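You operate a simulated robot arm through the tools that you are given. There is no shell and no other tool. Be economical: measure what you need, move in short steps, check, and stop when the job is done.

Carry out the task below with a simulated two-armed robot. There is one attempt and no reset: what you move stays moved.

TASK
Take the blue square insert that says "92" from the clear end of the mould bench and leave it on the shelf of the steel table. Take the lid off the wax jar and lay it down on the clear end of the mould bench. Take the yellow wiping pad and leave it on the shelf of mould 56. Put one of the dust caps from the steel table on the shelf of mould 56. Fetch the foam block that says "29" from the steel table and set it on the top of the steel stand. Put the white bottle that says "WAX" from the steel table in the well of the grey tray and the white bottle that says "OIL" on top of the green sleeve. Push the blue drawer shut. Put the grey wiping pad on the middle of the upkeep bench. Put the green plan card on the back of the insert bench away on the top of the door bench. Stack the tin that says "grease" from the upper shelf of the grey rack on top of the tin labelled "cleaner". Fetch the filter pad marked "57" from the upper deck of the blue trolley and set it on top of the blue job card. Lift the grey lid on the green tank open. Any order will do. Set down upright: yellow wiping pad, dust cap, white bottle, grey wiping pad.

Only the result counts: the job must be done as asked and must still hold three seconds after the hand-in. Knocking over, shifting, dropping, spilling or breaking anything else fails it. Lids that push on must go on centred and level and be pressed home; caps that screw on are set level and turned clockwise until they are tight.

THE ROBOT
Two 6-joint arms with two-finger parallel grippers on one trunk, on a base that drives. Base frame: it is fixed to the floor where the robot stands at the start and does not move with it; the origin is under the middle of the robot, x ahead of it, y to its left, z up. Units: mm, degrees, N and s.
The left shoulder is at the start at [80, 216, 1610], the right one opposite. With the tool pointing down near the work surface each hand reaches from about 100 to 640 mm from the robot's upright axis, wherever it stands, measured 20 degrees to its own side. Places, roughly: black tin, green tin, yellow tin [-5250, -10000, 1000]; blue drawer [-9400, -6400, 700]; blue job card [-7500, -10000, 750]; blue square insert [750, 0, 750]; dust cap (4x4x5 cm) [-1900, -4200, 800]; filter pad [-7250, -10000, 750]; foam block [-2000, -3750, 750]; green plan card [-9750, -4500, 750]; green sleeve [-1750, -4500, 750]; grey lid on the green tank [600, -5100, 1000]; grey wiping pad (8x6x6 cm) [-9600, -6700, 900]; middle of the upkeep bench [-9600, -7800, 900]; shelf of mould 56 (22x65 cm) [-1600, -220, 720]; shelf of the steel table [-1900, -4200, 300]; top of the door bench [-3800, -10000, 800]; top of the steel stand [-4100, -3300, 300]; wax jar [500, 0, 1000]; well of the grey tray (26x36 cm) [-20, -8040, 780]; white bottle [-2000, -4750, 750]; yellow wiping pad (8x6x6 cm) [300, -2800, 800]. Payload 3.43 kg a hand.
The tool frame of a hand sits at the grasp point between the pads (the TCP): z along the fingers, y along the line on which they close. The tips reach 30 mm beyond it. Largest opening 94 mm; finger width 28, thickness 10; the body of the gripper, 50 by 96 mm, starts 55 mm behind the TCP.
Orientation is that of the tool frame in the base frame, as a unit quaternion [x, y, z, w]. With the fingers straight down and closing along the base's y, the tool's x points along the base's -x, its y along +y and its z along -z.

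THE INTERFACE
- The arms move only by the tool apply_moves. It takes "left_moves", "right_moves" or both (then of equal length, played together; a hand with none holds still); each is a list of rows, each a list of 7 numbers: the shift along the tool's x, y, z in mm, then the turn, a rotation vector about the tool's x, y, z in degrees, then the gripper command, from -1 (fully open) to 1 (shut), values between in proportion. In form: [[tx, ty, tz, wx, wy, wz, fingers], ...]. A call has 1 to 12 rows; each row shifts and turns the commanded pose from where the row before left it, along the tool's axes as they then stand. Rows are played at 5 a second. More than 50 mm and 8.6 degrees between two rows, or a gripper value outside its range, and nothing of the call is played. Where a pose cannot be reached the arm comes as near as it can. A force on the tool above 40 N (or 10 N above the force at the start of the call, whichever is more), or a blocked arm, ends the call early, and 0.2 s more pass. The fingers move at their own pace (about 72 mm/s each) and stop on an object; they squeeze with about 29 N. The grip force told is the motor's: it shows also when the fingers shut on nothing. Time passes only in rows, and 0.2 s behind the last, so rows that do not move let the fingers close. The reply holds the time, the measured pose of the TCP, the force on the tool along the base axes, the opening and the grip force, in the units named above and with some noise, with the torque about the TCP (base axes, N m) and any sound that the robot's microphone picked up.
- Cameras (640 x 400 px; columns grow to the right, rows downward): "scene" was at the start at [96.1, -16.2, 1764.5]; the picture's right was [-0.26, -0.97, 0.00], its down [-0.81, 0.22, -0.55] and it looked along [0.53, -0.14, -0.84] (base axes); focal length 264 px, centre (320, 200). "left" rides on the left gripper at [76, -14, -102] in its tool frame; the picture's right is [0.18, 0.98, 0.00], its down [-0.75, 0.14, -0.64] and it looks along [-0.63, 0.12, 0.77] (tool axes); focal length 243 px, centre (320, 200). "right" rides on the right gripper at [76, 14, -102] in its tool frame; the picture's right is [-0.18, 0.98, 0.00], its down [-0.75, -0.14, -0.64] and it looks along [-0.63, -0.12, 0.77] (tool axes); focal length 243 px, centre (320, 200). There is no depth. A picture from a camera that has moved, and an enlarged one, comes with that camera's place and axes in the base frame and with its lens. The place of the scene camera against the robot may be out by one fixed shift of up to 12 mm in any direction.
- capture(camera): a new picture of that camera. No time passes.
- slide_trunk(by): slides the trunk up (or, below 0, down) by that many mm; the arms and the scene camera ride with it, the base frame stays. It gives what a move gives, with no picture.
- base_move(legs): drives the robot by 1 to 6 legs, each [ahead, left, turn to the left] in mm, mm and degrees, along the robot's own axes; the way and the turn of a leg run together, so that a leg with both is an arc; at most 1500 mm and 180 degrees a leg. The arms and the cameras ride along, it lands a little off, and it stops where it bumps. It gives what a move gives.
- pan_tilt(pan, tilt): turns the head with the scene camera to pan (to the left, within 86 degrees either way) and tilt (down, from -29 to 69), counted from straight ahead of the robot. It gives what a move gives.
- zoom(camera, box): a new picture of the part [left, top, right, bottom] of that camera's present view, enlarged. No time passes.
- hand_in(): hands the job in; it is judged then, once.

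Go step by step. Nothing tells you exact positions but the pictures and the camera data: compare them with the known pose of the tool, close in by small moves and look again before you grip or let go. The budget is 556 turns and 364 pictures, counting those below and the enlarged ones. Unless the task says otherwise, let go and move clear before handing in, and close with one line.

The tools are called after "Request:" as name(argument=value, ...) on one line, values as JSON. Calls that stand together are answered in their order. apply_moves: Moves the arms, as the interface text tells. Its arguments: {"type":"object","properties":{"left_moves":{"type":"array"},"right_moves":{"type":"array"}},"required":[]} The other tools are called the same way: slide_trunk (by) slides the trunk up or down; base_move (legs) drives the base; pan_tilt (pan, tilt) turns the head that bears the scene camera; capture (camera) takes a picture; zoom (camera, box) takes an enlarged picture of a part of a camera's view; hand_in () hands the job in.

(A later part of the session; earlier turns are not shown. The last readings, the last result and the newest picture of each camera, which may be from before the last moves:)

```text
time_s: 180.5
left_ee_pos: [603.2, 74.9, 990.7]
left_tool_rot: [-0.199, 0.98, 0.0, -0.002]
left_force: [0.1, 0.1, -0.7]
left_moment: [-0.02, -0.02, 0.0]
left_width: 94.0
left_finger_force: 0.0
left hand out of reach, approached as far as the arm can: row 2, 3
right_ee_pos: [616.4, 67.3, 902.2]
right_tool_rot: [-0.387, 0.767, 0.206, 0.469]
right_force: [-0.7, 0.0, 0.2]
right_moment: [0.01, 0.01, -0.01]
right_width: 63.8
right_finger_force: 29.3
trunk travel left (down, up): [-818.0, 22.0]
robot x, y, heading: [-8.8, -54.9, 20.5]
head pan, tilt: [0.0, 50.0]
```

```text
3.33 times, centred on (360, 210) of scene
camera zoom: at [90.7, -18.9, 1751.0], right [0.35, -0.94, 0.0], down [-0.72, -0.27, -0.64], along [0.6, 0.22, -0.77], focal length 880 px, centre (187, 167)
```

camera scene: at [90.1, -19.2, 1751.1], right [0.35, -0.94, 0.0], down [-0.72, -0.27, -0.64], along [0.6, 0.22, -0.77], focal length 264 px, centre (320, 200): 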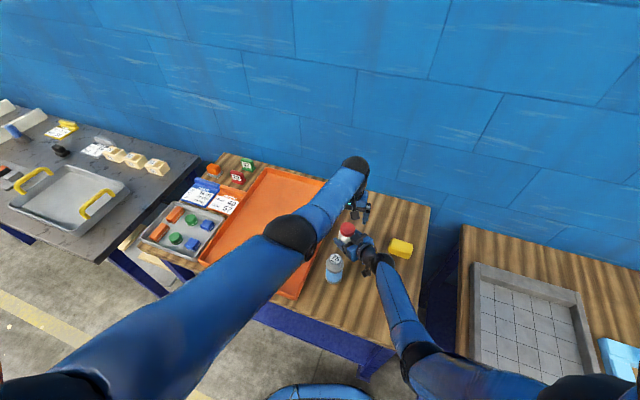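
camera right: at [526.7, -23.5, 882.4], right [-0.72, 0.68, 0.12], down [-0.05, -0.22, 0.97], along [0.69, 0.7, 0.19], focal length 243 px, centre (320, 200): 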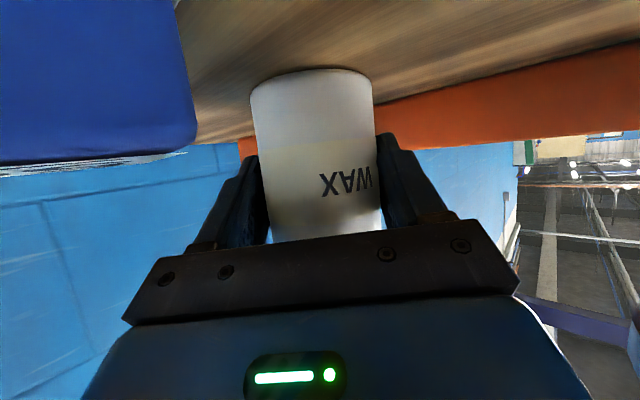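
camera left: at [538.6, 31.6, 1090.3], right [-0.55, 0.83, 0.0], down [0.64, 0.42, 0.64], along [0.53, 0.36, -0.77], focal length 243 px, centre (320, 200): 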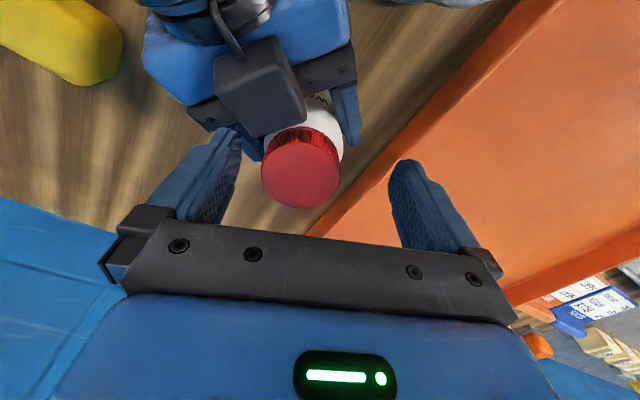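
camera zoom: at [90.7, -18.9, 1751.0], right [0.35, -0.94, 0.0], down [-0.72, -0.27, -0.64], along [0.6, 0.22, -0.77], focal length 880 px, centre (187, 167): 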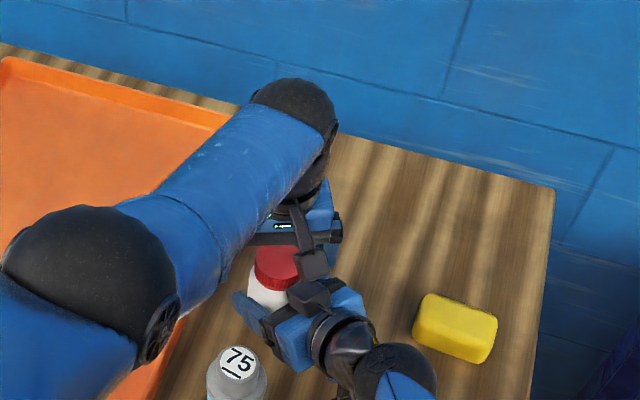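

The left arm runs out of reach low down. I'll release the jar, raise both hands, lower the trunk, and redo the grips.

Request:
apply_moves(left_moves=[[0, 0, -25, 0, 0, 0, -1], [0, 0, -25, 0, 0, 0, -1], [0, 0, -25, 0, 0, 0, -1], [0, 0, -25, 0, 0, 0, -1], [0, 0, 0, 0, 0, 0, -1], [0, 0, 0, 0, 0, 0, -1], [0, 0, 0, 0, 0, 0, -1], [0, 0, 0, 0, 0, 0, -1]], right_moves=[[0, 0, 0, 0, 0, 0, 0], [0, 0, 0, 0, 0, 0, -0.7], [0, 0, 0, 0, 0, 0, -0.7], [0, 0, -37, 0, 0, 0, -0.7], [0, 0, -37, 0, 0, 0, -0.7], [0, 0, -35, 0, 0, 0, -0.7], [-36, -2, -19, 0, 0, 0, -0.7], [-36, -2, -19, 0, 0, 0, -0.7]])

Request:
slide_trunk(by=-100)

Request:
capture(camera="left")

Request:
capture(camera="right")

```text
time_s: 182.3
left_ee_pos: [601.0, 73.9, 1089.3]
left_tool_rot: [-0.199, 0.98, 0.0, -0.001]
left_force: [-0.2, 0.2, -0.9]
left_moment: [-0.01, -0.04, -0.03]
left_width: 94.0
left_finger_force: 0.0
right_ee_pos: [556.3, -5.8, 1035.1]
right_tool_rot: [-0.386, 0.767, 0.206, 0.469]
right_force: [-0.2, 0.0, 0.1]
right_moment: [0.0, 0.01, -0.03]
right_width: 80.2
right_finger_force: 0.0
trunk travel left (down, up): [-818.0, 22.0]
robot x, y, heading: [-6.6, -61.7, 20.4]
head pan, tilt: [0.0, 50.0]
```

```text
time_s: 183.7
left_ee_pos: [602.1, 74.7, 991.0]
left_tool_rot: [-0.199, 0.98, 0.0, -0.001]
left_force: [-0.6, -0.2, -0.4]
left_moment: [0.01, 0.0, 0.02]
left_width: 94.0
left_finger_force: 0.0
right_ee_pos: [556.2, -5.9, 933.2]
right_tool_rot: [-0.387, 0.767, 0.207, 0.469]
right_force: [-0.2, 0.7, -0.5]
right_moment: [0.01, 0.0, 0.0]
right_width: 79.8
right_finger_force: 0.0
trunk travel left (down, up): [-718.0, 122.0]
robot x, y, heading: [-13.2, -57.2, 20.6]
head pan, tilt: [0.0, 50.0]
```

```text
279 pictures are left
camera left: at [537.5, 31.2, 1090.3], right [-0.55, 0.83, 0.0], down [0.64, 0.42, 0.64], along [0.53, 0.35, -0.77], focal length 243 px, centre (320, 200)
```

left: 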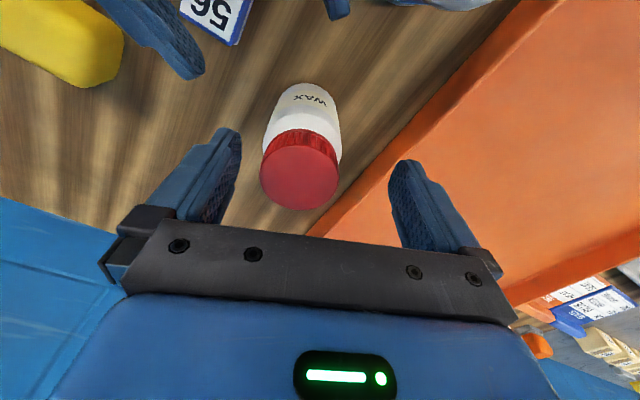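

```text
278 pictures are left
camera right: at [466.3, -96.0, 915.1], right [-0.72, 0.68, 0.12], down [-0.05, -0.22, 0.97], along [0.69, 0.7, 0.2], focal length 243 px, centre (320, 200)
```

right: 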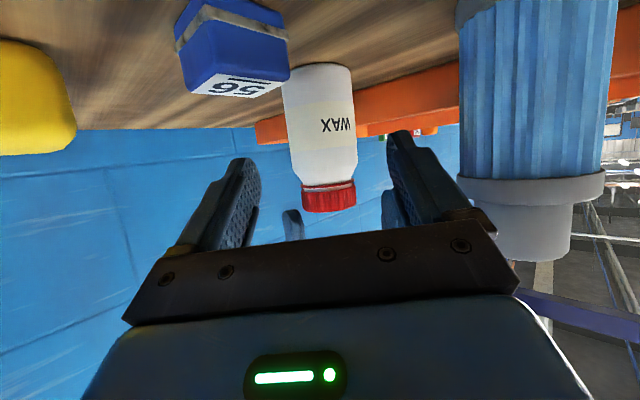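

Redoing the right grip on the jar body (left hand lifted clear meanwhile).

Request:
apply_moves(left_moves=[[0, 0, -40, 0, 0, 0, -1], [-14, -8, 0, 0, 0, 0, -1], [0, 0, 0, 0, 0, 0, -1], [0, 0, 0, 0, 0, 0, -1], [0, 0, 0, 0, 0, 0, -1], [0, 0, 0, 0, 0, 0, -1], [0, 0, 0, 0, 0, 0, -1], [0, 0, 0, 0, 0, 0, -1]], right_moves=[[0, 0, 0, 0, 0, 0, -0.7], [-5.5, 0, 33.6, 0, 0, 0, -0.7], [-5.5, 0, 33.6, 0, 0, 0, -0.7], [-5.5, 0, 33.6, 0, 0, 0, -0.7], [0, 0, 0, 0, 0, 0, -0.4], [0, 0, 0, 0, 0, 0, 0], [0, 0, 0, 0, 0, 0, 1], [0, 0, 0, 0, 0, 0, 1]])

Request:
capture(camera="left")

```text
time_s: 185.4
left_ee_pos: [617.6, 71.0, 1028.5]
left_tool_rot: [-0.199, 0.98, 0.001, -0.001]
left_force: [0.4, -1.0, 1.0]
left_moment: [-0.03, 0.0, 0.03]
left_width: 94.0
left_finger_force: 0.0
right_ee_pos: [615.3, 72.7, 901.0]
right_tool_rot: [-0.387, 0.767, 0.206, 0.468]
right_force: [-0.2, 1.7, -0.1]
right_moment: [0.03, 0.03, -0.04]
right_width: 63.7
right_finger_force: 28.4
trunk travel left (down, up): [-718.0, 122.0]
robot x, y, heading: [-8.6, -57.6, 20.4]
head pan, tilt: [0.0, 50.0]
```

```text
277 pictures are left
camera left: at [554.2, 29.1, 1130.0], right [-0.55, 0.83, 0.0], down [0.64, 0.42, 0.64], along [0.53, 0.35, -0.77], focal length 243 px, centre (320, 200)
```

left: 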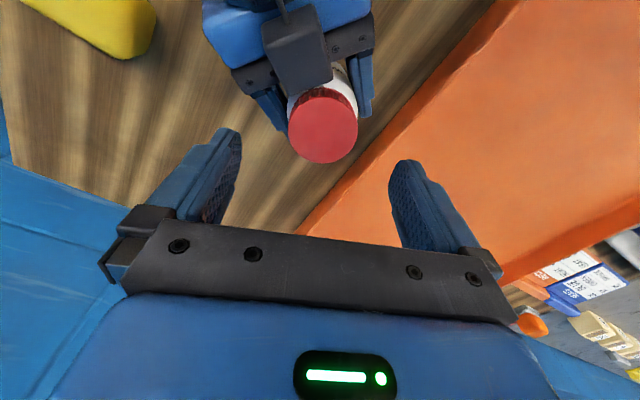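

Request:
apply_moves(left_moves=[[4, 0, 30, 0, 0, 0, -1], [0, 0, 30, 0, 0, 0, -1], [0, 0, 0, 0, 0, 0, -1]])

Request:
capture(camera="left")

Request:
zoom(camera="scene", box=[280, 150, 440, 270])

```text
time_s: 186.1
left_ee_pos: [617.4, 68.1, 982.7]
left_tool_rot: [-0.197, 0.98, -0.003, 0.003]
left_force: [-0.2, 1.3, 1.8]
left_moment: [-0.1, -0.04, 0.01]
left_width: 93.3
left_finger_force: 0.1
right_ee_pos: [614.3, 71.1, 900.1]
right_tool_rot: [-0.384, 0.77, 0.208, 0.466]
right_force: [-1.6, -0.8, 2.6]
right_moment: [0.13, 0.28, -0.05]
right_width: 63.9
right_finger_force: 28.8
trunk travel left (down, up): [-718.0, 122.0]
robot x, y, heading: [-11.4, -62.8, 20.3]
head pan, tilt: [0.0, 50.0]
stopped in row 3 (left hand): the force on the tool passed its limit at 46 N (the readings are from after the stop); the commanded pose is now the measured one
```

```text
276 pictures are left
camera left: at [551.9, 25.8, 1081.9], right [-0.55, 0.84, -0.01], down [0.64, 0.42, 0.64], along [0.54, 0.35, -0.77], focal length 243 px, centre (320, 200)
```

left: 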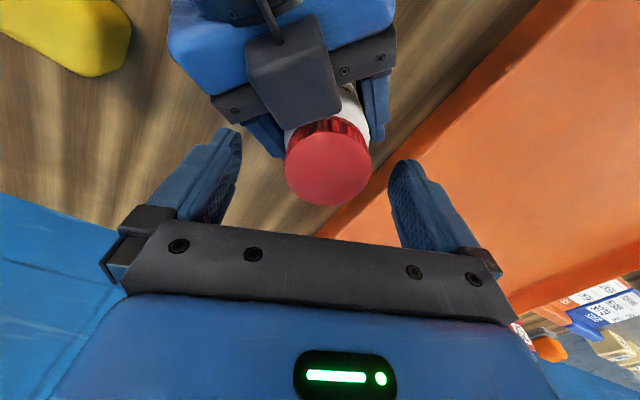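

```text
3.33 times, centred on (360, 210) of scene
camera zoom: at [89.3, -19.4, 1651.2], right [0.35, -0.94, 0.0], down [-0.72, -0.27, -0.64], along [0.6, 0.23, -0.77], focal length 880 px, centre (187, 167)
```

zoom: 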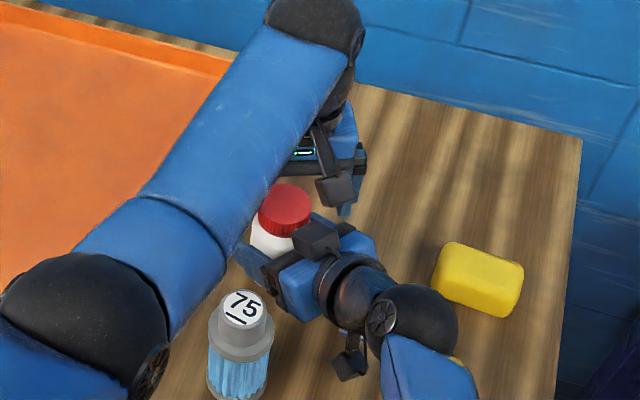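

The left palm touches a block on top of the right gripper. I'll lift left, open right, pitch the right tool 8.5° flatter in place, and re-close.

Request:
apply_moves(left_moves=[[0, 0, -40, 0, 0, 0, -1], [0, 0, 0, 0, 0, 0, -1], [0, 0, 0, 0, 0, 0, -1], [0, 0, 0, 0, 0, 0, -1], [0, 0, 0, 0, 0, 0, -1], [0, 0, 0, 0, 0, 0, -1], [0, 0, 0, 0, 0, 0, -1], [0, 0, 0, 0, 0, 0, -1]], right_moves=[[0, 0, 0, 0, 0, 0, 0], [0, 0, 0, 0, 0, 0, -0.7], [-2, 0, 0, 0, -4.3, 0, -0.7], [-2, 0, 0, 0, -4.2, 0, -0.7], [0, 0, 0, 0, 0, 0, -0.4], [0, 0, 0, 0, 0, 0, 0], [0, 0, 0, 0, 0, 0, 1], [0, 0, 0, 0, 0, 0, 1]])

Request:
capture(camera="right")

Request:
capture(camera="left")

```text
time_s: 187.3
left_ee_pos: [614.8, 65.9, 1022.0]
left_tool_rot: [-0.197, 0.98, -0.003, 0.003]
left_force: [-0.1, 0.6, -1.5]
left_moment: [0.02, 0.02, 0.0]
left_width: 94.1
left_finger_force: 0.1
right_ee_pos: [618.4, 70.9, 911.2]
right_tool_rot: [-0.365, 0.728, 0.234, 0.531]
right_force: [-9.6, -5.2, 21.3]
right_moment: [-1.65, 2.07, -0.2]
right_width: 64.5
right_finger_force: 15.8
trunk travel left (down, up): [-718.0, 122.0]
robot x, y, heading: [-6.5, -60.3, 20.4]
head pan, tilt: [0.0, 50.0]
stopped in row 6 (right hand): the force on the tool passed its limit at 46 N (the readings are from after the stop); the commanded pose is now the measured one
```

```text
274 pictures are left
camera right: at [531.6, -15.3, 873.0], right [-0.74, 0.66, 0.13], down [-0.15, -0.34, 0.93], along [0.66, 0.66, 0.35], focal length 243 px, centre (320, 200)
```

right: 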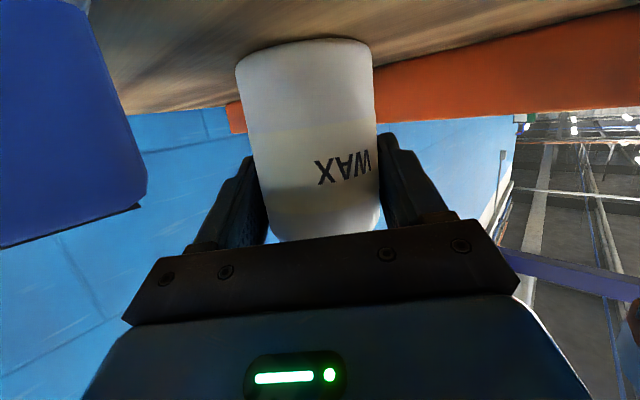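

```text
273 pictures are left
camera left: at [549.8, 24.6, 1123.2], right [-0.55, 0.84, -0.01], down [0.64, 0.42, 0.64], along [0.54, 0.35, -0.76], focal length 243 px, centre (320, 200)
```

left: 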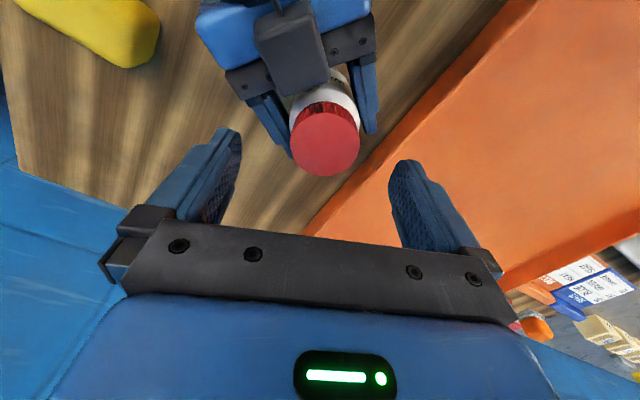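

The right camera housing touched the bench. Opening, pitching back ~4° and raising slightly, then re-closing.

Request:
apply_moves(right_moves=[[0, 0, 0, 0, 0, 0, -0.3], [0, 0, 0, 0, 0, 0, -0.7], [-3, 0, 0, 0, 4.3, 0, -0.7], [0, 0, 0, 0, 0, 0, -0.7]])

Request:
apply_moves(right_moves=[[0, 0, 0, 0, 0, 0, -0.3], [0, 0, 0, 0, 0, 0, 0], [0, 0, 0, 0, 0, 0, 1], [0, 0, 0, 0, 0, 0, 1]])

Request:
capture(camera="right")

Request:
capture(camera="left")

```text
time_s: 188.3
left_ee_pos: [616.6, 66.9, 1021.0]
left_tool_rot: [-0.197, 0.98, -0.003, 0.002]
left_force: [0.4, -0.5, -0.2]
left_moment: [0.01, -0.04, -0.01]
left_width: 94.1
left_finger_force: 0.0
right_ee_pos: [618.9, 74.2, 909.5]
right_tool_rot: [-0.375, 0.749, 0.222, 0.499]
right_force: [-0.8, -0.4, -0.1]
right_moment: [-0.01, 0.0, 0.01]
right_width: 79.8
right_finger_force: 0.0
trunk travel left (down, up): [-718.0, 122.0]
robot x, y, heading: [-10.2, -61.0, 20.4]
head pan, tilt: [0.0, 50.0]
```

```text
time_s: 189.3
left_ee_pos: [616.5, 67.7, 1022.2]
left_tool_rot: [-0.196, 0.981, -0.003, 0.002]
left_force: [0.4, -0.6, 0.0]
left_moment: [0.01, 0.03, 0.0]
left_width: 94.0
left_finger_force: 0.0
right_ee_pos: [621.4, 73.7, 910.9]
right_tool_rot: [-0.375, 0.749, 0.221, 0.5]
right_force: [-1.6, -0.1, 2.4]
right_moment: [0.1, 0.21, 0.07]
right_width: 64.3
right_finger_force: 28.8
trunk travel left (down, up): [-718.0, 122.0]
robot x, y, heading: [-10.9, -60.2, 20.5]
head pan, tilt: [0.0, 50.0]
```

```text
272 pictures are left
camera right: at [530.8, -15.9, 881.9], right [-0.73, 0.67, 0.13], down [-0.1, -0.28, 0.95], along [0.68, 0.68, 0.27], focal length 243 px, centre (320, 200)
```

right: 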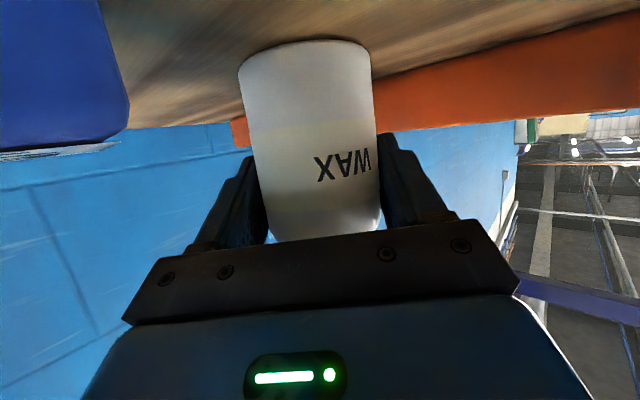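

```text
271 pictures are left
camera left: at [551.9, 25.5, 1122.0], right [-0.55, 0.84, -0.01], down [0.64, 0.42, 0.64], along [0.54, 0.35, -0.77], focal length 243 px, centre (320, 200)
```

left: 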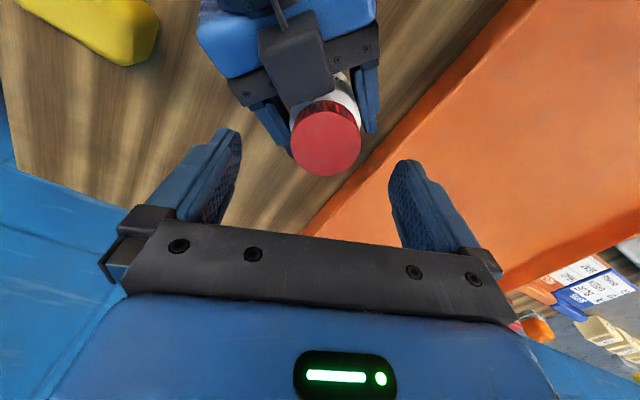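

Jar gripped without stray contact. Lid at (617,73). Descending the left hand onto the lid.

Request:
apply_moves(left_moves=[[-1, 5, 20, 0, 0, 0, -1], [0, 0, 15, 0, 0, 0, -1], [0, 0, 10, 0, 0, 0, -1], [0, 0, 5, 0, 0, 0, -1], [0, 0, 0, 0, 0, 0, -1]])

Request:
capture(camera="left")

```text
time_s: 190.1
left_ee_pos: [618.0, 70.4, 986.6]
left_tool_rot: [-0.194, 0.981, -0.007, 0.005]
left_force: [-3.0, 4.4, 6.0]
left_moment: [-0.23, 0.07, -0.15]
left_width: 91.5
left_finger_force: 0.2
right_ee_pos: [620.1, 72.6, 910.4]
right_tool_rot: [-0.371, 0.751, 0.222, 0.499]
right_force: [-0.6, -2.8, 2.7]
right_moment: [0.58, 0.63, 0.11]
right_width: 64.2
right_finger_force: 29.0
trunk travel left (down, up): [-718.0, 122.0]
robot x, y, heading: [-8.0, -59.8, 20.4]
head pan, tilt: [0.0, 50.0]
stopped in row 3 (left hand): the force on the tool passed its limit at 50 N (the readings are from after the stop); the commanded pose is now the measured one
```

```text
270 pictures are left
camera left: at [551.6, 29.9, 1086.4], right [-0.55, 0.84, -0.02], down [0.63, 0.43, 0.65], along [0.55, 0.34, -0.76], focal length 243 px, centre (320, 200)
```

left: 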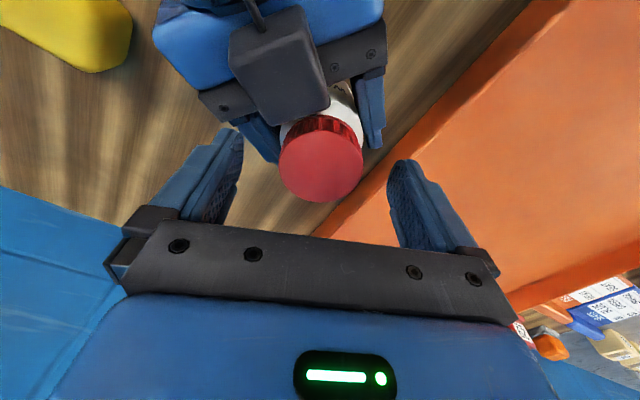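

The left finger was landing on the right palm plate. I'll rotate the left fingers to lie directly across the right ones, narrow the opening, and descend.

Request:
apply_moves(left_moves=[[0, 0, -20, 0, 0, 0, -0.36], [0, 0, 0, 0, 0, -8, -0.36], [0, 0, 0, 0, 0, -8, -0.36], [0, 0, 0, 0, 0, -8, -0.36], [0, 0, 0, 0, 0, -5, -0.36], [0, 0, 0, 0, 0, 0, -0.36]])

Request:
capture(camera="left")

```text
time_s: 191.5
left_ee_pos: [617.9, 69.2, 1005.5]
left_tool_rot: [-0.434, 0.901, -0.008, 0.002]
left_force: [-0.1, 0.0, -0.2]
left_moment: [-0.01, -0.02, -0.01]
left_width: 63.9
left_finger_force: 0.0
right_ee_pos: [619.9, 73.0, 911.3]
right_tool_rot: [-0.373, 0.75, 0.223, 0.499]
right_force: [-2.3, 0.5, 9.7]
right_moment: [0.04, 0.34, -0.02]
right_width: 63.8
right_finger_force: 29.6
trunk travel left (down, up): [-718.0, 122.0]
robot x, y, heading: [-6.7, -59.5, 20.4]
head pan, tilt: [0.0, 50.0]
```

```text
269 pictures are left
camera left: at [580.7, 3.3, 1106.1], right [-0.88, 0.47, -0.02], down [0.35, 0.69, 0.64], along [0.31, 0.56, -0.77], focal length 243 px, centre (320, 200)
```

left: 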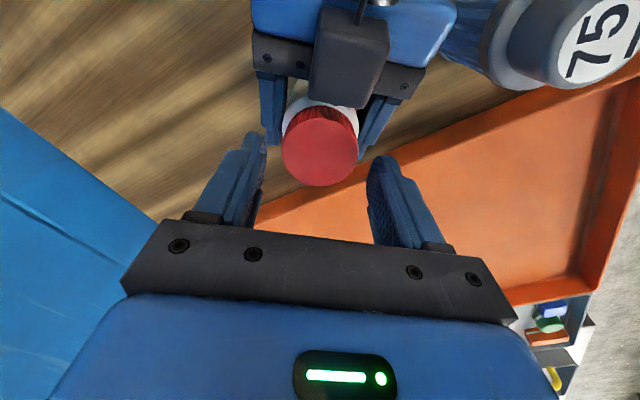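

Request:
apply_moves(left_moves=[[-3.5, 0, 15, 0, 0, 0, -0.36], [0, 0, 10, 0, 0, 0, -0.36], [0, 0, 8, 0, 0, 0, -0.36], [0, 0, 0, 0, 0, 0, -0.36]])

Request:
capture(camera="left")

```text
time_s: 192.5
left_ee_pos: [619.4, 72.8, 971.7]
left_tool_rot: [-0.434, 0.901, -0.009, 0.003]
left_force: [-0.5, 0.4, -0.4]
left_moment: [0.05, -0.01, -0.01]
left_width: 64.0
left_finger_force: 0.1
right_ee_pos: [619.6, 72.8, 909.8]
right_tool_rot: [-0.373, 0.75, 0.223, 0.499]
right_force: [-0.5, 0.6, 10.2]
right_moment: [0.11, 0.31, -0.04]
right_width: 64.0
right_finger_force: 29.0
trunk travel left (down, up): [-718.0, 122.0]
robot x, y, heading: [-7.9, -58.5, 20.6]
head pan, tilt: [0.0, 50.0]
```

```text
268 pictures are left
camera left: at [583.0, 5.6, 1072.9], right [-0.88, 0.47, -0.02], down [0.35, 0.68, 0.64], along [0.31, 0.56, -0.77], focal length 243 px, centre (320, 200)
```

left: 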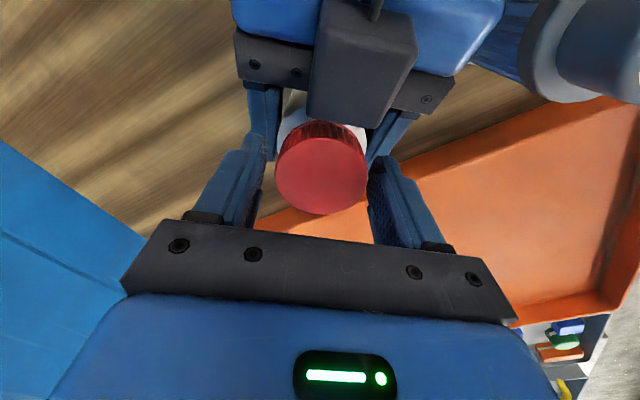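

No contact. Closing on the lid and unscrewing counter-clockwise.

Request:
apply_moves(left_moves=[[0, 0, 0, 0, 0, 0, 0.3], [0, 0, 0, 0, 0, 0, 1], [0, 0, 0, 0, 0, 0, 1], [0, 0, 0, 0, 0, -8, 1], [0, 0, 0, 0, 0, -8, 1], [0, 0, -0.5, 0, 0, -8, 1], [0, 0, -0.5, 0, 0, -8, 1], [0, 0, 0, 0, 0, 0, 1]])

Request:
capture(camera="left")

Request:
capture(camera="right")

```text
time_s: 194.3
left_ee_pos: [619.7, 72.4, 974.0]
left_tool_rot: [-0.667, 0.745, -0.008, 0.001]
left_force: [-5.7, 3.6, -2.9]
left_moment: [0.12, 0.01, 0.0]
left_width: 48.6
left_finger_force: 29.2
right_ee_pos: [620.6, 72.9, 910.8]
right_tool_rot: [-0.372, 0.751, 0.222, 0.499]
right_force: [4.2, -2.1, 11.9]
right_moment: [0.25, 0.59, -0.03]
right_width: 63.9
right_finger_force: 29.2
trunk travel left (down, up): [-718.0, 122.0]
robot x, y, heading: [-11.6, -62.6, 20.2]
head pan, tilt: [0.0, 50.0]
```

```text
267 pictures are left
camera left: at [624.7, -2.8, 1074.3], right [-1.0, -0.07, -0.01], down [-0.06, 0.77, 0.63], along [-0.04, 0.63, -0.77], focal length 243 px, centre (320, 200)
```

left: 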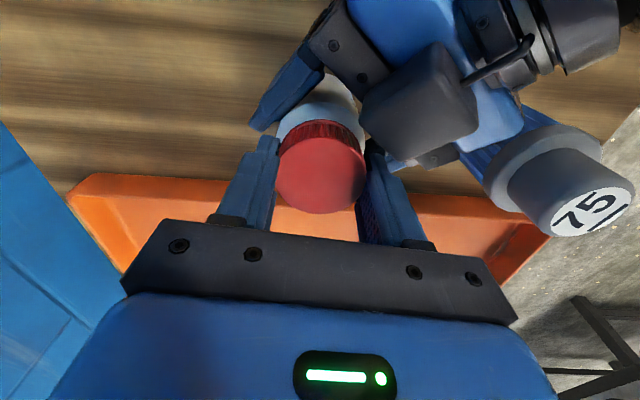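

```text
266 pictures are left
camera right: at [530.6, -16.1, 881.4], right [-0.73, 0.68, 0.13], down [-0.09, -0.29, 0.95], along [0.68, 0.68, 0.27], focal length 243 px, centre (320, 200)
```

right: 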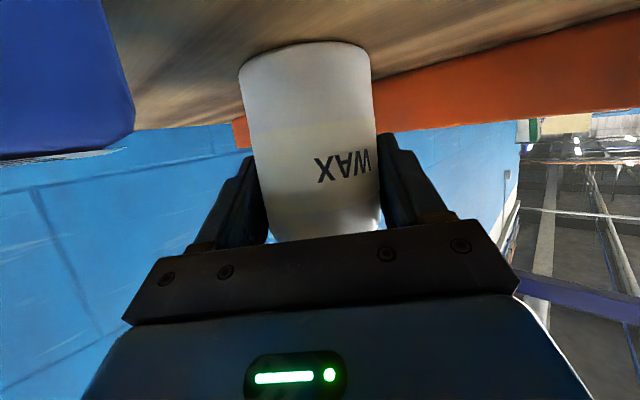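

The lid turns while the jar stays. Testing a gentle lift.

Request:
apply_moves(left_moves=[[0, 0, -2, 0, 0, 0, 1], [0, 0, -2, 0, 0, 0, 1], [0, 0, -2, 0, 0, 0, 1]])

Request:
capture(camera="left")

```text
time_s: 195.1
left_ee_pos: [620.8, 73.8, 976.7]
left_tool_rot: [-0.666, 0.746, -0.007, -0.001]
left_force: [2.9, 3.8, -29.0]
left_moment: [0.18, -0.23, 0.01]
left_width: 48.7
left_finger_force: 28.6
right_ee_pos: [623.0, 72.6, 910.9]
right_tool_rot: [-0.372, 0.75, 0.222, 0.5]
right_force: [-3.4, -4.7, 26.5]
right_moment: [0.14, 0.03, -0.04]
right_width: 64.1
right_finger_force: 28.7
trunk travel left (down, up): [-718.0, 122.0]
robot x, y, heading: [-7.1, -58.5, 20.7]
head pan, tilt: [0.0, 50.0]
```

```text
265 pictures are left
camera left: at [625.3, -2.8, 1078.4], right [-1.0, -0.07, -0.01], down [-0.06, 0.77, 0.63], along [-0.04, 0.63, -0.77], focal length 243 px, centre (320, 200)
```

left: 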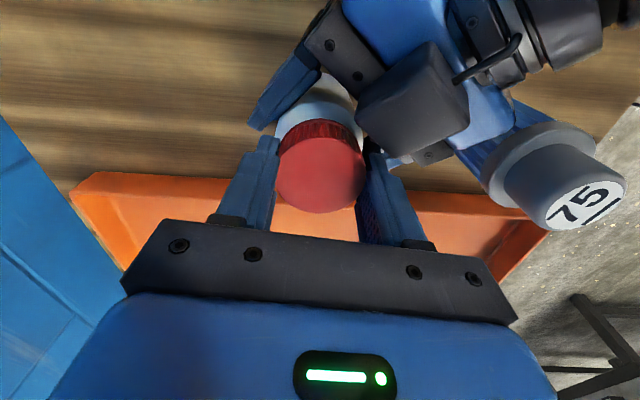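

Still threaded. Ratcheting: lower, open, turn back, re-close.

Request:
apply_moves(left_moves=[[0, 0, 5, 0, 0, 0, 1], [0, 0, 0, 0, 0, 0, -0.36], [0, 0, 0, 0, 0, 0, -0.36], [0, 0, 0, 0, 0, 8.5, -0.36], [0, 0, 0, 0, 0, 8.5, -0.36], [0, 0, 0, 0, 0, 8.5, -0.36], [0, 0, 0, 0, 0, 8.5, -0.36], [0, 0, 0, 0, 0, 8.5, -0.36], [0, 0, 0, 0, 0, 8.5, -0.36], [0, 0, 0, 0, 0, 0, 1], [0, 0, 0, 0, 0, 0, 1], [0, 0, 0, 0, 0, 0, 1]])

Request:
apply_moves(left_moves=[[0, 0, 0, 0, 0, -8.5, 1], [0, 0, 0, 0, 0, -8.5, 1], [0, 0, -0.5, 0, 0, -8.5, 1], [0, 0, -0.5, 0, 0, -8.5, 1], [0, 0, -0.5, 0, 0, -8.5, 1], [0, 0, -0.5, 0, 0, -8.5, 1], [0, 0, 0, 0, 0, 0, 1]])

Request:
apply_moves(left_moves=[[0, 0, -2, 0, 0, 0, 1], [0, 0, -2, 0, 0, 0, 1], [0, 0, 0, 0, 0, 0, 1]])

Request:
capture(camera="right")

```text
time_s: 197.7
left_ee_pos: [621.4, 74.0, 974.1]
left_tool_rot: [-0.279, 0.96, -0.007, 0.003]
left_force: [-2.3, 3.0, 0.6]
left_moment: [0.09, 0.01, -0.01]
left_width: 48.5
left_finger_force: 29.4
right_ee_pos: [620.1, 73.3, 908.5]
right_tool_rot: [-0.372, 0.751, 0.222, 0.498]
right_force: [3.3, -4.1, -3.9]
right_moment: [0.16, 0.11, 0.01]
right_width: 63.7
right_finger_force: 29.3
trunk travel left (down, up): [-718.0, 122.0]
robot x, y, heading: [-6.6, -60.7, 20.4]
head pan, tilt: [0.0, 50.0]
```

```text
time_s: 199.3
left_ee_pos: [619.9, 73.5, 975.4]
left_tool_rot: [-0.666, 0.746, -0.006, -0.001]
left_force: [-18.2, 9.3, 2.1]
left_moment: [0.07, 0.29, -0.01]
left_width: 48.5
left_finger_force: 29.5
right_ee_pos: [622.2, 71.2, 909.8]
right_tool_rot: [-0.372, 0.751, 0.221, 0.498]
right_force: [17.8, -8.8, -4.8]
right_moment: [0.5, 0.9, 0.04]
right_width: 63.7
right_finger_force: 28.7
trunk travel left (down, up): [-718.0, 122.0]
robot x, y, heading: [-9.5, -60.7, 20.7]
head pan, tilt: [0.0, 50.0]
```

```text
time_s: 200.1
left_ee_pos: [621.1, 74.1, 979.3]
left_tool_rot: [-0.665, 0.746, -0.007, 0.0]
left_force: [-3.7, 11.2, -19.7]
left_moment: [0.32, 0.01, 0.03]
left_width: 48.5
left_finger_force: 29.0
right_ee_pos: [622.3, 72.4, 911.5]
right_tool_rot: [-0.372, 0.75, 0.222, 0.5]
right_force: [4.5, -10.6, 18.1]
right_moment: [0.41, 0.33, 0.05]
right_width: 63.6
right_finger_force: 29.3
trunk travel left (down, up): [-718.0, 122.0]
robot x, y, heading: [-9.9, -58.9, 20.7]
head pan, tilt: [0.0, 50.0]
```

```text
264 pictures are left
camera right: at [532.5, -15.3, 882.0], right [-0.73, 0.68, 0.13], down [-0.1, -0.29, 0.95], along [0.68, 0.68, 0.27], focal length 243 px, centre (320, 200)
```

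right: 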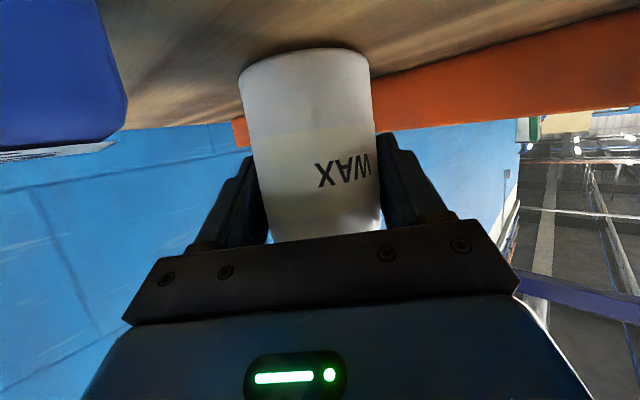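

Continuing the ratchet.

Request:
apply_moves(left_moves=[[0, 0, 2, 0, 0, 0, 1], [0, 0, 0, 0, 0, 0, -0.36], [0, 0, 0, 0, 0, 0, -0.36], [0, 0, 0, 0, 0, 8.5, -0.36], [0, 0, 0, 0, 0, 8.5, -0.36], [0, 0, 0, 0, 0, 8.5, -0.36], [0, 0, 0, 0, 0, 8.5, -0.36], [0, 0, 0, 0, 0, 8.5, -0.36], [0, 0, 0, 0, 0, 8.5, -0.36], [0, 0, 0, 0, 0, 0, 1], [0, 0, 0, 0, 0, 0, 1], [0, 0, 0, 0, 0, 0, 1]])

Request:
apply_moves(left_moves=[[0, 0, 0, 0, 0, -8.5, 1], [0, 0, 0, 0, 0, -8.5, 1], [0, 0, -0.5, 0, 0, -8.5, 1], [0, 0, -0.5, 0, 0, -8.5, 1], [0, 0, -0.5, 0, 0, -8.5, 1], [0, 0, -0.5, 0, 0, -8.5, 1], [0, 0, 0, 0, 0, 0, 1]])

Request:
apply_moves(left_moves=[[0, 0, 1, 0, 0, 0, 1], [0, 0, 0, 0, 0, 0, -0.36], [0, 0, 0, 0, 0, 0, -0.36], [0, 0, 0, 0, 0, 8.5, -0.36], [0, 0, 0, 0, 0, 8.5, -0.36], [0, 0, 0, 0, 0, 8.5, -0.36], [0, 0, 0, 0, 0, 8.5, -0.36], [0, 0, 0, 0, 0, 8.5, -0.36], [0, 0, 0, 0, 0, 8.5, -0.36], [0, 0, 0, 0, 0, 0, 1], [0, 0, 0, 0, 0, 0, 1], [0, 0, 0, 0, 0, 0, 1]])

Request:
apply_moves(left_moves=[[0, 0, 0, 0, 0, -8.5, 1], [0, 0, 0, 0, 0, -8.5, 1], [0, 0, -0.5, 0, 0, -8.5, 1], [0, 0, -0.5, 0, 0, -8.5, 1], [0, 0, -0.5, 0, 0, -8.5, 1], [0, 0, -0.5, 0, 0, -8.5, 1], [0, 0, 0, 0, 0, 0, 1]])

Request:
apply_moves(left_moves=[[0, 0, -2, 0, 0, 0, 1], [0, 0, -2, 0, 0, 0, 1], [0, 0, 0, 0, 0, 0, 1]])

Request:
capture(camera="left")

```text
time_s: 202.7
left_ee_pos: [621.1, 73.5, 977.3]
left_tool_rot: [-0.279, 0.96, -0.007, 0.004]
left_force: [-0.8, 1.2, 0.7]
left_moment: [0.04, -0.02, -0.01]
left_width: 48.8
left_finger_force: 29.0
right_ee_pos: [620.4, 72.1, 908.8]
right_tool_rot: [-0.373, 0.751, 0.223, 0.498]
right_force: [0.3, -1.7, -3.5]
right_moment: [0.03, 0.02, 0.0]
right_width: 63.6
right_finger_force: 29.1
trunk travel left (down, up): [-718.0, 122.0]
robot x, y, heading: [-6.0, -57.7, 20.6]
head pan, tilt: [0.0, 50.0]
```

```text
time_s: 204.3
left_ee_pos: [619.6, 74.7, 979.6]
left_tool_rot: [-0.667, 0.745, -0.007, 0.001]
left_force: [-5.2, 10.1, -2.9]
left_moment: [0.18, -0.09, 0.04]
left_width: 48.5
left_finger_force: 28.9
right_ee_pos: [620.7, 72.1, 909.1]
right_tool_rot: [-0.371, 0.752, 0.221, 0.498]
right_force: [5.1, -10.2, 0.2]
right_moment: [0.59, 0.41, -0.01]
right_width: 63.8
right_finger_force: 29.3
trunk travel left (down, up): [-718.0, 122.0]
robot x, y, heading: [-7.3, -60.7, 20.6]
head pan, tilt: [0.0, 50.0]
```

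```text
time_s: 206.9
left_ee_pos: [620.9, 73.4, 978.6]
left_tool_rot: [-0.28, 0.96, -0.007, 0.003]
left_force: [-1.9, 1.7, -0.1]
left_moment: [-0.01, 0.06, 0.0]
left_width: 48.6
left_finger_force: 28.6
right_ee_pos: [621.6, 72.8, 908.9]
right_tool_rot: [-0.373, 0.751, 0.222, 0.497]
right_force: [1.8, -2.2, -2.7]
right_moment: [0.07, 0.09, -0.05]
right_width: 63.8
right_finger_force: 28.8
trunk travel left (down, up): [-718.0, 122.0]
robot x, y, heading: [-6.0, -55.4, 20.5]
head pan, tilt: [0.0, 50.0]
```

```text
time_s: 208.5
left_ee_pos: [620.5, 72.2, 979.9]
left_tool_rot: [-0.667, 0.745, -0.007, -0.001]
left_force: [-6.0, 7.6, -3.7]
left_moment: [0.1, -0.15, 0.02]
left_width: 49.0
left_finger_force: 29.0
right_ee_pos: [621.7, 72.3, 909.3]
right_tool_rot: [-0.372, 0.751, 0.221, 0.498]
right_force: [5.6, -7.7, 1.1]
right_moment: [0.41, 0.55, -0.01]
right_width: 64.0
right_finger_force: 29.1
trunk travel left (down, up): [-718.0, 122.0]
robot x, y, heading: [-10.8, -61.2, 20.4]
head pan, tilt: [0.0, 50.0]
```

```text
time_s: 209.3
left_ee_pos: [620.2, 74.0, 983.3]
left_tool_rot: [-0.666, 0.746, -0.007, -0.001]
left_force: [4.2, 9.9, -27.8]
left_moment: [0.42, -0.25, 0.05]
left_width: 49.0
left_finger_force: 28.7
right_ee_pos: [621.8, 73.3, 911.5]
right_tool_rot: [-0.371, 0.751, 0.221, 0.5]
right_force: [-4.5, -11.0, 23.9]
right_moment: [0.33, -0.03, -0.03]
right_width: 63.9
right_finger_force: 29.0
trunk travel left (down, up): [-718.0, 122.0]
robot x, y, heading: [-7.4, -58.0, 20.6]
head pan, tilt: [0.0, 50.0]
```

```text
263 pictures are left
camera left: at [625.6, -2.2, 1084.3], right [-1.0, -0.07, -0.01], down [-0.06, 0.77, 0.63], along [-0.04, 0.63, -0.77], focal length 243 px, centre (320, 200)
```

left: 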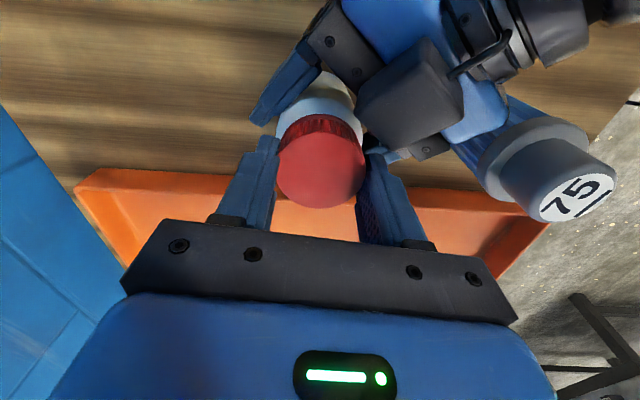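

Lid has risen several mm but is still engaged. Two more cycles.

Request:
apply_moves(left_moves=[[0, 0, 2, 0, 0, 0, 1], [0, 0, 0, 0, 0, 0, -0.36], [0, 0, 0, 0, 0, 0, -0.36], [0, 0, 0, 0, 0, 8.5, -0.36], [0, 0, 0, 0, 0, 8.5, -0.36], [0, 0, 0, 0, 0, 8.5, -0.36], [0, 0, 0, 0, 0, 8.5, -0.36], [0, 0, 0, 0, 0, 8.5, -0.36], [0, 0, 0, 0, 0, 8.5, -0.36], [0, 0, 0, 0, 0, 0, 1], [0, 0, 0, 0, 0, 0, 1], [0, 0, 0, 0, 0, 0, 1]])

Request:
apply_moves(left_moves=[[0, 0, 0, 0, 0, -8.5, 1], [0, 0, 0, 0, 0, -8.5, 1], [0, 0, -0.5, 0, 0, -8.5, 1], [0, 0, -0.5, 0, 0, -8.5, 1], [0, 0, -0.5, 0, 0, -8.5, 1], [0, 0, -0.5, 0, 0, -8.5, 1], [0, 0, 0, 0, 0, 0, 1]])

Request:
apply_moves(left_moves=[[0, 0, 1, 0, 0, 0, 1], [0, 0, 0, 0, 0, 0, -0.36], [0, 0, 0, 0, 0, 0, -0.36], [0, 0, 0, 0, 0, 8.5, -0.36], [0, 0, 0, 0, 0, 8.5, -0.36], [0, 0, 0, 0, 0, 8.5, -0.36], [0, 0, 0, 0, 0, 8.5, -0.36], [0, 0, 0, 0, 0, 8.5, -0.36], [0, 0, 0, 0, 0, 8.5, -0.36], [0, 0, 0, 0, 0, 0, 1], [0, 0, 0, 0, 0, 0, 1], [0, 0, 0, 0, 0, 0, 1]])

Request:
apply_moves(left_moves=[[0, 0, 0, 0, 0, -8.5, 1], [0, 0, 0, 0, 0, -8.5, 1], [0, 0, -0.5, 0, 0, -8.5, 1], [0, 0, -0.5, 0, 0, -8.5, 1], [0, 0, -0.5, 0, 0, -8.5, 1], [0, 0, -0.5, 0, 0, -8.5, 1], [0, 0, 0, 0, 0, 0, 1]])

Request:
apply_moves(left_moves=[[0, 0, -2, 0, 0, 0, 1], [0, 0, -2, 0, 0, 0, 1], [0, 0, 0, 0, 0, 0, 1]])

Request:
zoom(camera="left", box=[220, 50, 440, 240])

```text
time_s: 211.9
left_ee_pos: [620.7, 73.2, 982.9]
left_tool_rot: [-0.278, 0.96, -0.007, 0.003]
left_force: [0.8, -0.6, 0.0]
left_moment: [0.06, 0.01, 0.03]
left_width: 48.4
left_finger_force: 28.8
right_ee_pos: [621.5, 72.2, 907.6]
right_tool_rot: [-0.372, 0.752, 0.222, 0.498]
right_force: [0.0, 1.1, -1.9]
right_moment: [-0.05, -0.03, -0.01]
right_width: 63.9
right_finger_force: 29.2
trunk travel left (down, up): [-718.0, 122.0]
robot x, y, heading: [-8.8, -58.0, 20.4]
head pan, tilt: [0.0, 50.0]
```

```text
time_s: 213.5
left_ee_pos: [619.8, 73.9, 984.7]
left_tool_rot: [-0.667, 0.745, -0.007, -0.001]
left_force: [-8.2, 0.9, -1.6]
left_moment: [-0.09, -0.02, -0.01]
left_width: 48.5
left_finger_force: 28.7
right_ee_pos: [621.7, 72.2, 909.5]
right_tool_rot: [-0.372, 0.751, 0.222, 0.498]
right_force: [8.7, -1.2, -1.1]
right_moment: [0.22, 0.69, 0.0]
right_width: 63.8
right_finger_force: 29.5
trunk travel left (down, up): [-718.0, 122.0]
robot x, y, heading: [-6.0, -56.7, 20.3]
head pan, tilt: [0.0, 50.0]
```

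```text
time_s: 216.1
left_ee_pos: [621.3, 72.7, 984.4]
left_tool_rot: [-0.28, 0.96, -0.007, 0.003]
left_force: [-0.6, -2.3, 0.4]
left_moment: [0.02, -0.02, 0.0]
left_width: 48.2
left_finger_force: 28.8
right_ee_pos: [620.6, 71.7, 908.5]
right_tool_rot: [-0.372, 0.752, 0.222, 0.497]
right_force: [-0.4, 2.6, -2.3]
right_moment: [-0.1, -0.05, -0.03]
right_width: 63.8
right_finger_force: 28.8
trunk travel left (down, up): [-718.0, 122.0]
robot x, y, heading: [-7.2, -59.5, 20.4]
head pan, tilt: [0.0, 50.0]
```

```text
time_s: 217.7
left_ee_pos: [620.4, 74.9, 986.6]
left_tool_rot: [-0.666, 0.745, -0.009, 0.0]
left_force: [-2.6, 2.8, -0.6]
left_moment: [0.06, 0.07, -0.05]
left_width: 48.2
left_finger_force: 29.4
right_ee_pos: [620.8, 72.7, 908.5]
right_tool_rot: [-0.372, 0.751, 0.221, 0.498]
right_force: [2.4, -2.2, -1.7]
right_moment: [0.14, 0.16, 0.01]
right_width: 64.0
right_finger_force: 28.5
trunk travel left (down, up): [-718.0, 122.0]
robot x, y, heading: [-6.7, -60.8, 20.7]
head pan, tilt: [0.0, 50.0]
```

```text
time_s: 218.5
left_ee_pos: [621.8, 75.2, 989.7]
left_tool_rot: [-0.666, 0.746, -0.007, -0.001]
left_force: [-2.0, 3.6, -3.4]
left_moment: [0.04, 0.0, -0.02]
left_width: 47.9
left_finger_force: 29.3
right_ee_pos: [620.8, 73.4, 909.1]
right_tool_rot: [-0.372, 0.751, 0.222, 0.498]
right_force: [1.2, -3.0, -0.2]
right_moment: [0.19, 0.17, 0.02]
right_width: 64.1
right_finger_force: 29.1
trunk travel left (down, up): [-718.0, 122.0]
robot x, y, heading: [-13.6, -59.8, 20.3]
head pan, tilt: [0.0, 50.0]
```

```text
2.11 times, centred on (330, 145) of left
camera zoom: at [626.0, -2.2, 1090.7], right [-1.0, -0.07, -0.01], down [-0.06, 0.77, 0.63], along [-0.04, 0.63, -0.77], focal length 511 px, centre (299, 316)
```

zoom: 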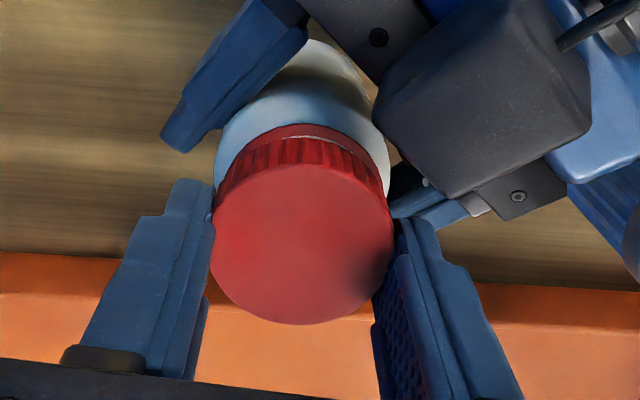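

The pull is light now. Lifting the lid clear.

Request:
apply_moves(left_moves=[[0, 0, -3, 0, 0, 0, 1], [0, 0, -4, 0, 0, 0, 1], [0, 0, -5, 0, 0, 0, 1], [0, 0, -10, 0, 0, 0, 1], [0, 0, 0, 0, 0, 0, 1]])

Request:
capture(camera="left")

```text
time_s: 219.7
left_ee_pos: [619.5, 74.0, 1012.8]
left_tool_rot: [-0.666, 0.746, -0.008, 0.0]
left_force: [-0.6, -0.5, -0.3]
left_moment: [0.0, 0.05, -0.02]
left_width: 48.6
left_finger_force: 28.9
right_ee_pos: [620.8, 72.7, 909.3]
right_tool_rot: [-0.373, 0.752, 0.222, 0.497]
right_force: [-0.2, 0.4, -2.8]
right_moment: [0.02, 0.0, 0.04]
right_width: 63.6
right_finger_force: 29.1
trunk travel left (down, up): [-718.0, 122.0]
robot x, y, heading: [-5.5, -60.2, 20.7]
head pan, tilt: [0.0, 50.0]
```

```text
261 pictures are left
camera left: at [625.2, -1.8, 1113.9], right [-1.0, -0.07, -0.01], down [-0.06, 0.77, 0.63], along [-0.04, 0.63, -0.77], focal length 243 px, centre (320, 200)
```

left: 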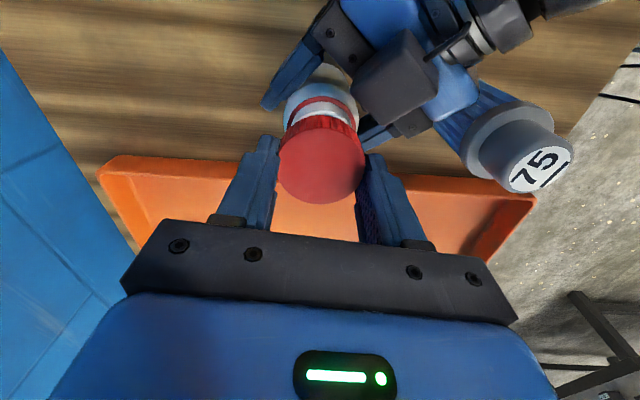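

Lid is free. Raising it, then releasing the jar with the right hand and backing away along its axis.

Request:
apply_moves(left_moves=[[0, 0, -40, 0, 0, 0, 1], [0, 0, -20, 0, 0, 0, 1], [0, 0, 0, 0, 0, 0, 1], [0, 0, 0, 0, 0, 0, 1], [0, 0, 0, 0, 0, 0, 1], [0, 0, 0, 0, 0, 0, 1], [0, 0, 0, 0, 0, 0, 1], [0, 0, 0, 0, 0, 0, 1]], right_moves=[[0, 0, 0, 0, 0, 0, 1], [0, 0, 0, 0, 0, 0, 0], [0, 0, 0, 0, 0, 0, -0.7], [0, 0, 0, 0, 0, 0, -0.7], [0, 0, -37, 0, 0, 0, -0.7], [0, 0, -37, 0, 0, 0, -0.7], [0, 0, -36, 0, 0, 0, -0.7], [-36, -2, -19, 0, 0, 0, -0.7]])

Request:
capture(camera="scene")

Request:
capture(camera="right")

```text
time_s: 221.5
left_ee_pos: [620.3, 73.4, 1072.6]
left_tool_rot: [-0.666, 0.746, -0.009, 0.0]
left_force: [-0.1, 0.2, 0.3]
left_moment: [0.0, 0.0, -0.01]
left_width: 48.1
left_finger_force: 29.3
right_ee_pos: [555.0, -7.9, 995.3]
right_tool_rot: [-0.372, 0.751, 0.222, 0.498]
right_force: [0.2, -0.6, 0.1]
right_moment: [-0.03, -0.01, -0.01]
right_width: 79.7
right_finger_force: 0.0
trunk travel left (down, up): [-718.0, 122.0]
robot x, y, heading: [-8.8, -60.5, 20.7]
head pan, tilt: [0.0, 50.0]
```

```text
260 pictures are left
camera scene: at [90.3, -19.1, 1651.0], right [0.35, -0.94, 0.0], down [-0.72, -0.27, -0.64], along [0.6, 0.22, -0.77], focal length 264 px, centre (320, 200)
```

scene: 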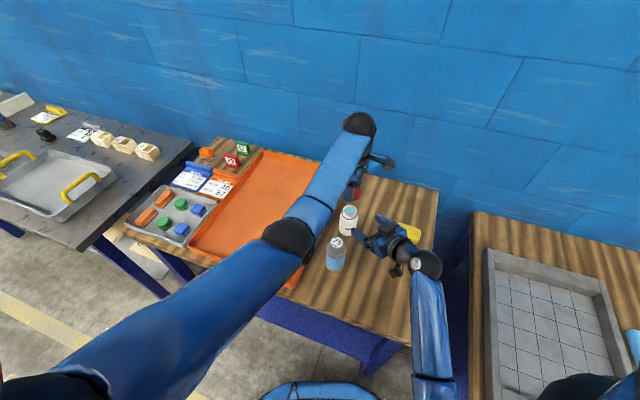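

```text
259 pictures are left
camera right: at [464.8, -95.8, 966.9], right [-0.73, 0.68, 0.13], down [-0.09, -0.29, 0.95], along [0.68, 0.68, 0.27], focal length 243 px, centre (320, 200)
```

right: 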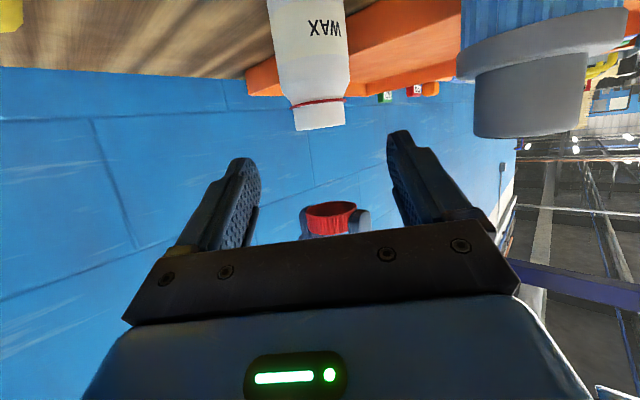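

Jar stands. Retracting the right hand further, then carrying the lid to about (430,0) on the bench.

Request:
apply_moves(right_moves=[[-15, -10, -40, 0, 0, 0, -1], [-15, -10, -40, 0, 0, 0, -1], [-10, -20, -30, 0, 0, 0, -1], [0, -40, -10, 0, 0, 0, -1], [0, -40, 0, 0, 0, 0, -1]])

Request:
capture(camera="scene")

```text
time_s: 222.7
left_ee_pos: [623.7, 72.2, 1071.7]
left_tool_rot: [-0.666, 0.746, -0.008, 0.0]
left_force: [-0.4, -0.6, -0.2]
left_moment: [0.05, 0.03, 0.01]
left_width: 48.4
left_finger_force: 29.2
right_ee_pos: [588.3, -155.4, 1083.2]
right_tool_rot: [-0.372, 0.751, 0.223, 0.498]
right_force: [-1.0, -0.4, 0.5]
right_moment: [0.0, 0.01, 0.04]
right_width: 94.0
right_finger_force: 0.2
trunk travel left (down, up): [-718.0, 122.0]
robot x, y, heading: [-8.5, -55.4, 20.4]
head pan, tilt: [0.0, 50.0]
```

```text
258 pictures are left
camera scene: at [92.4, -20.7, 1650.9], right [0.35, -0.94, 0.0], down [-0.72, -0.27, -0.64], along [0.6, 0.23, -0.77], focal length 264 px, centre (320, 200)
```

scene: 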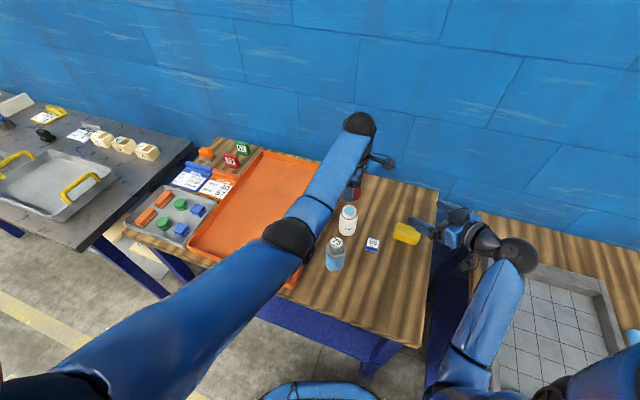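

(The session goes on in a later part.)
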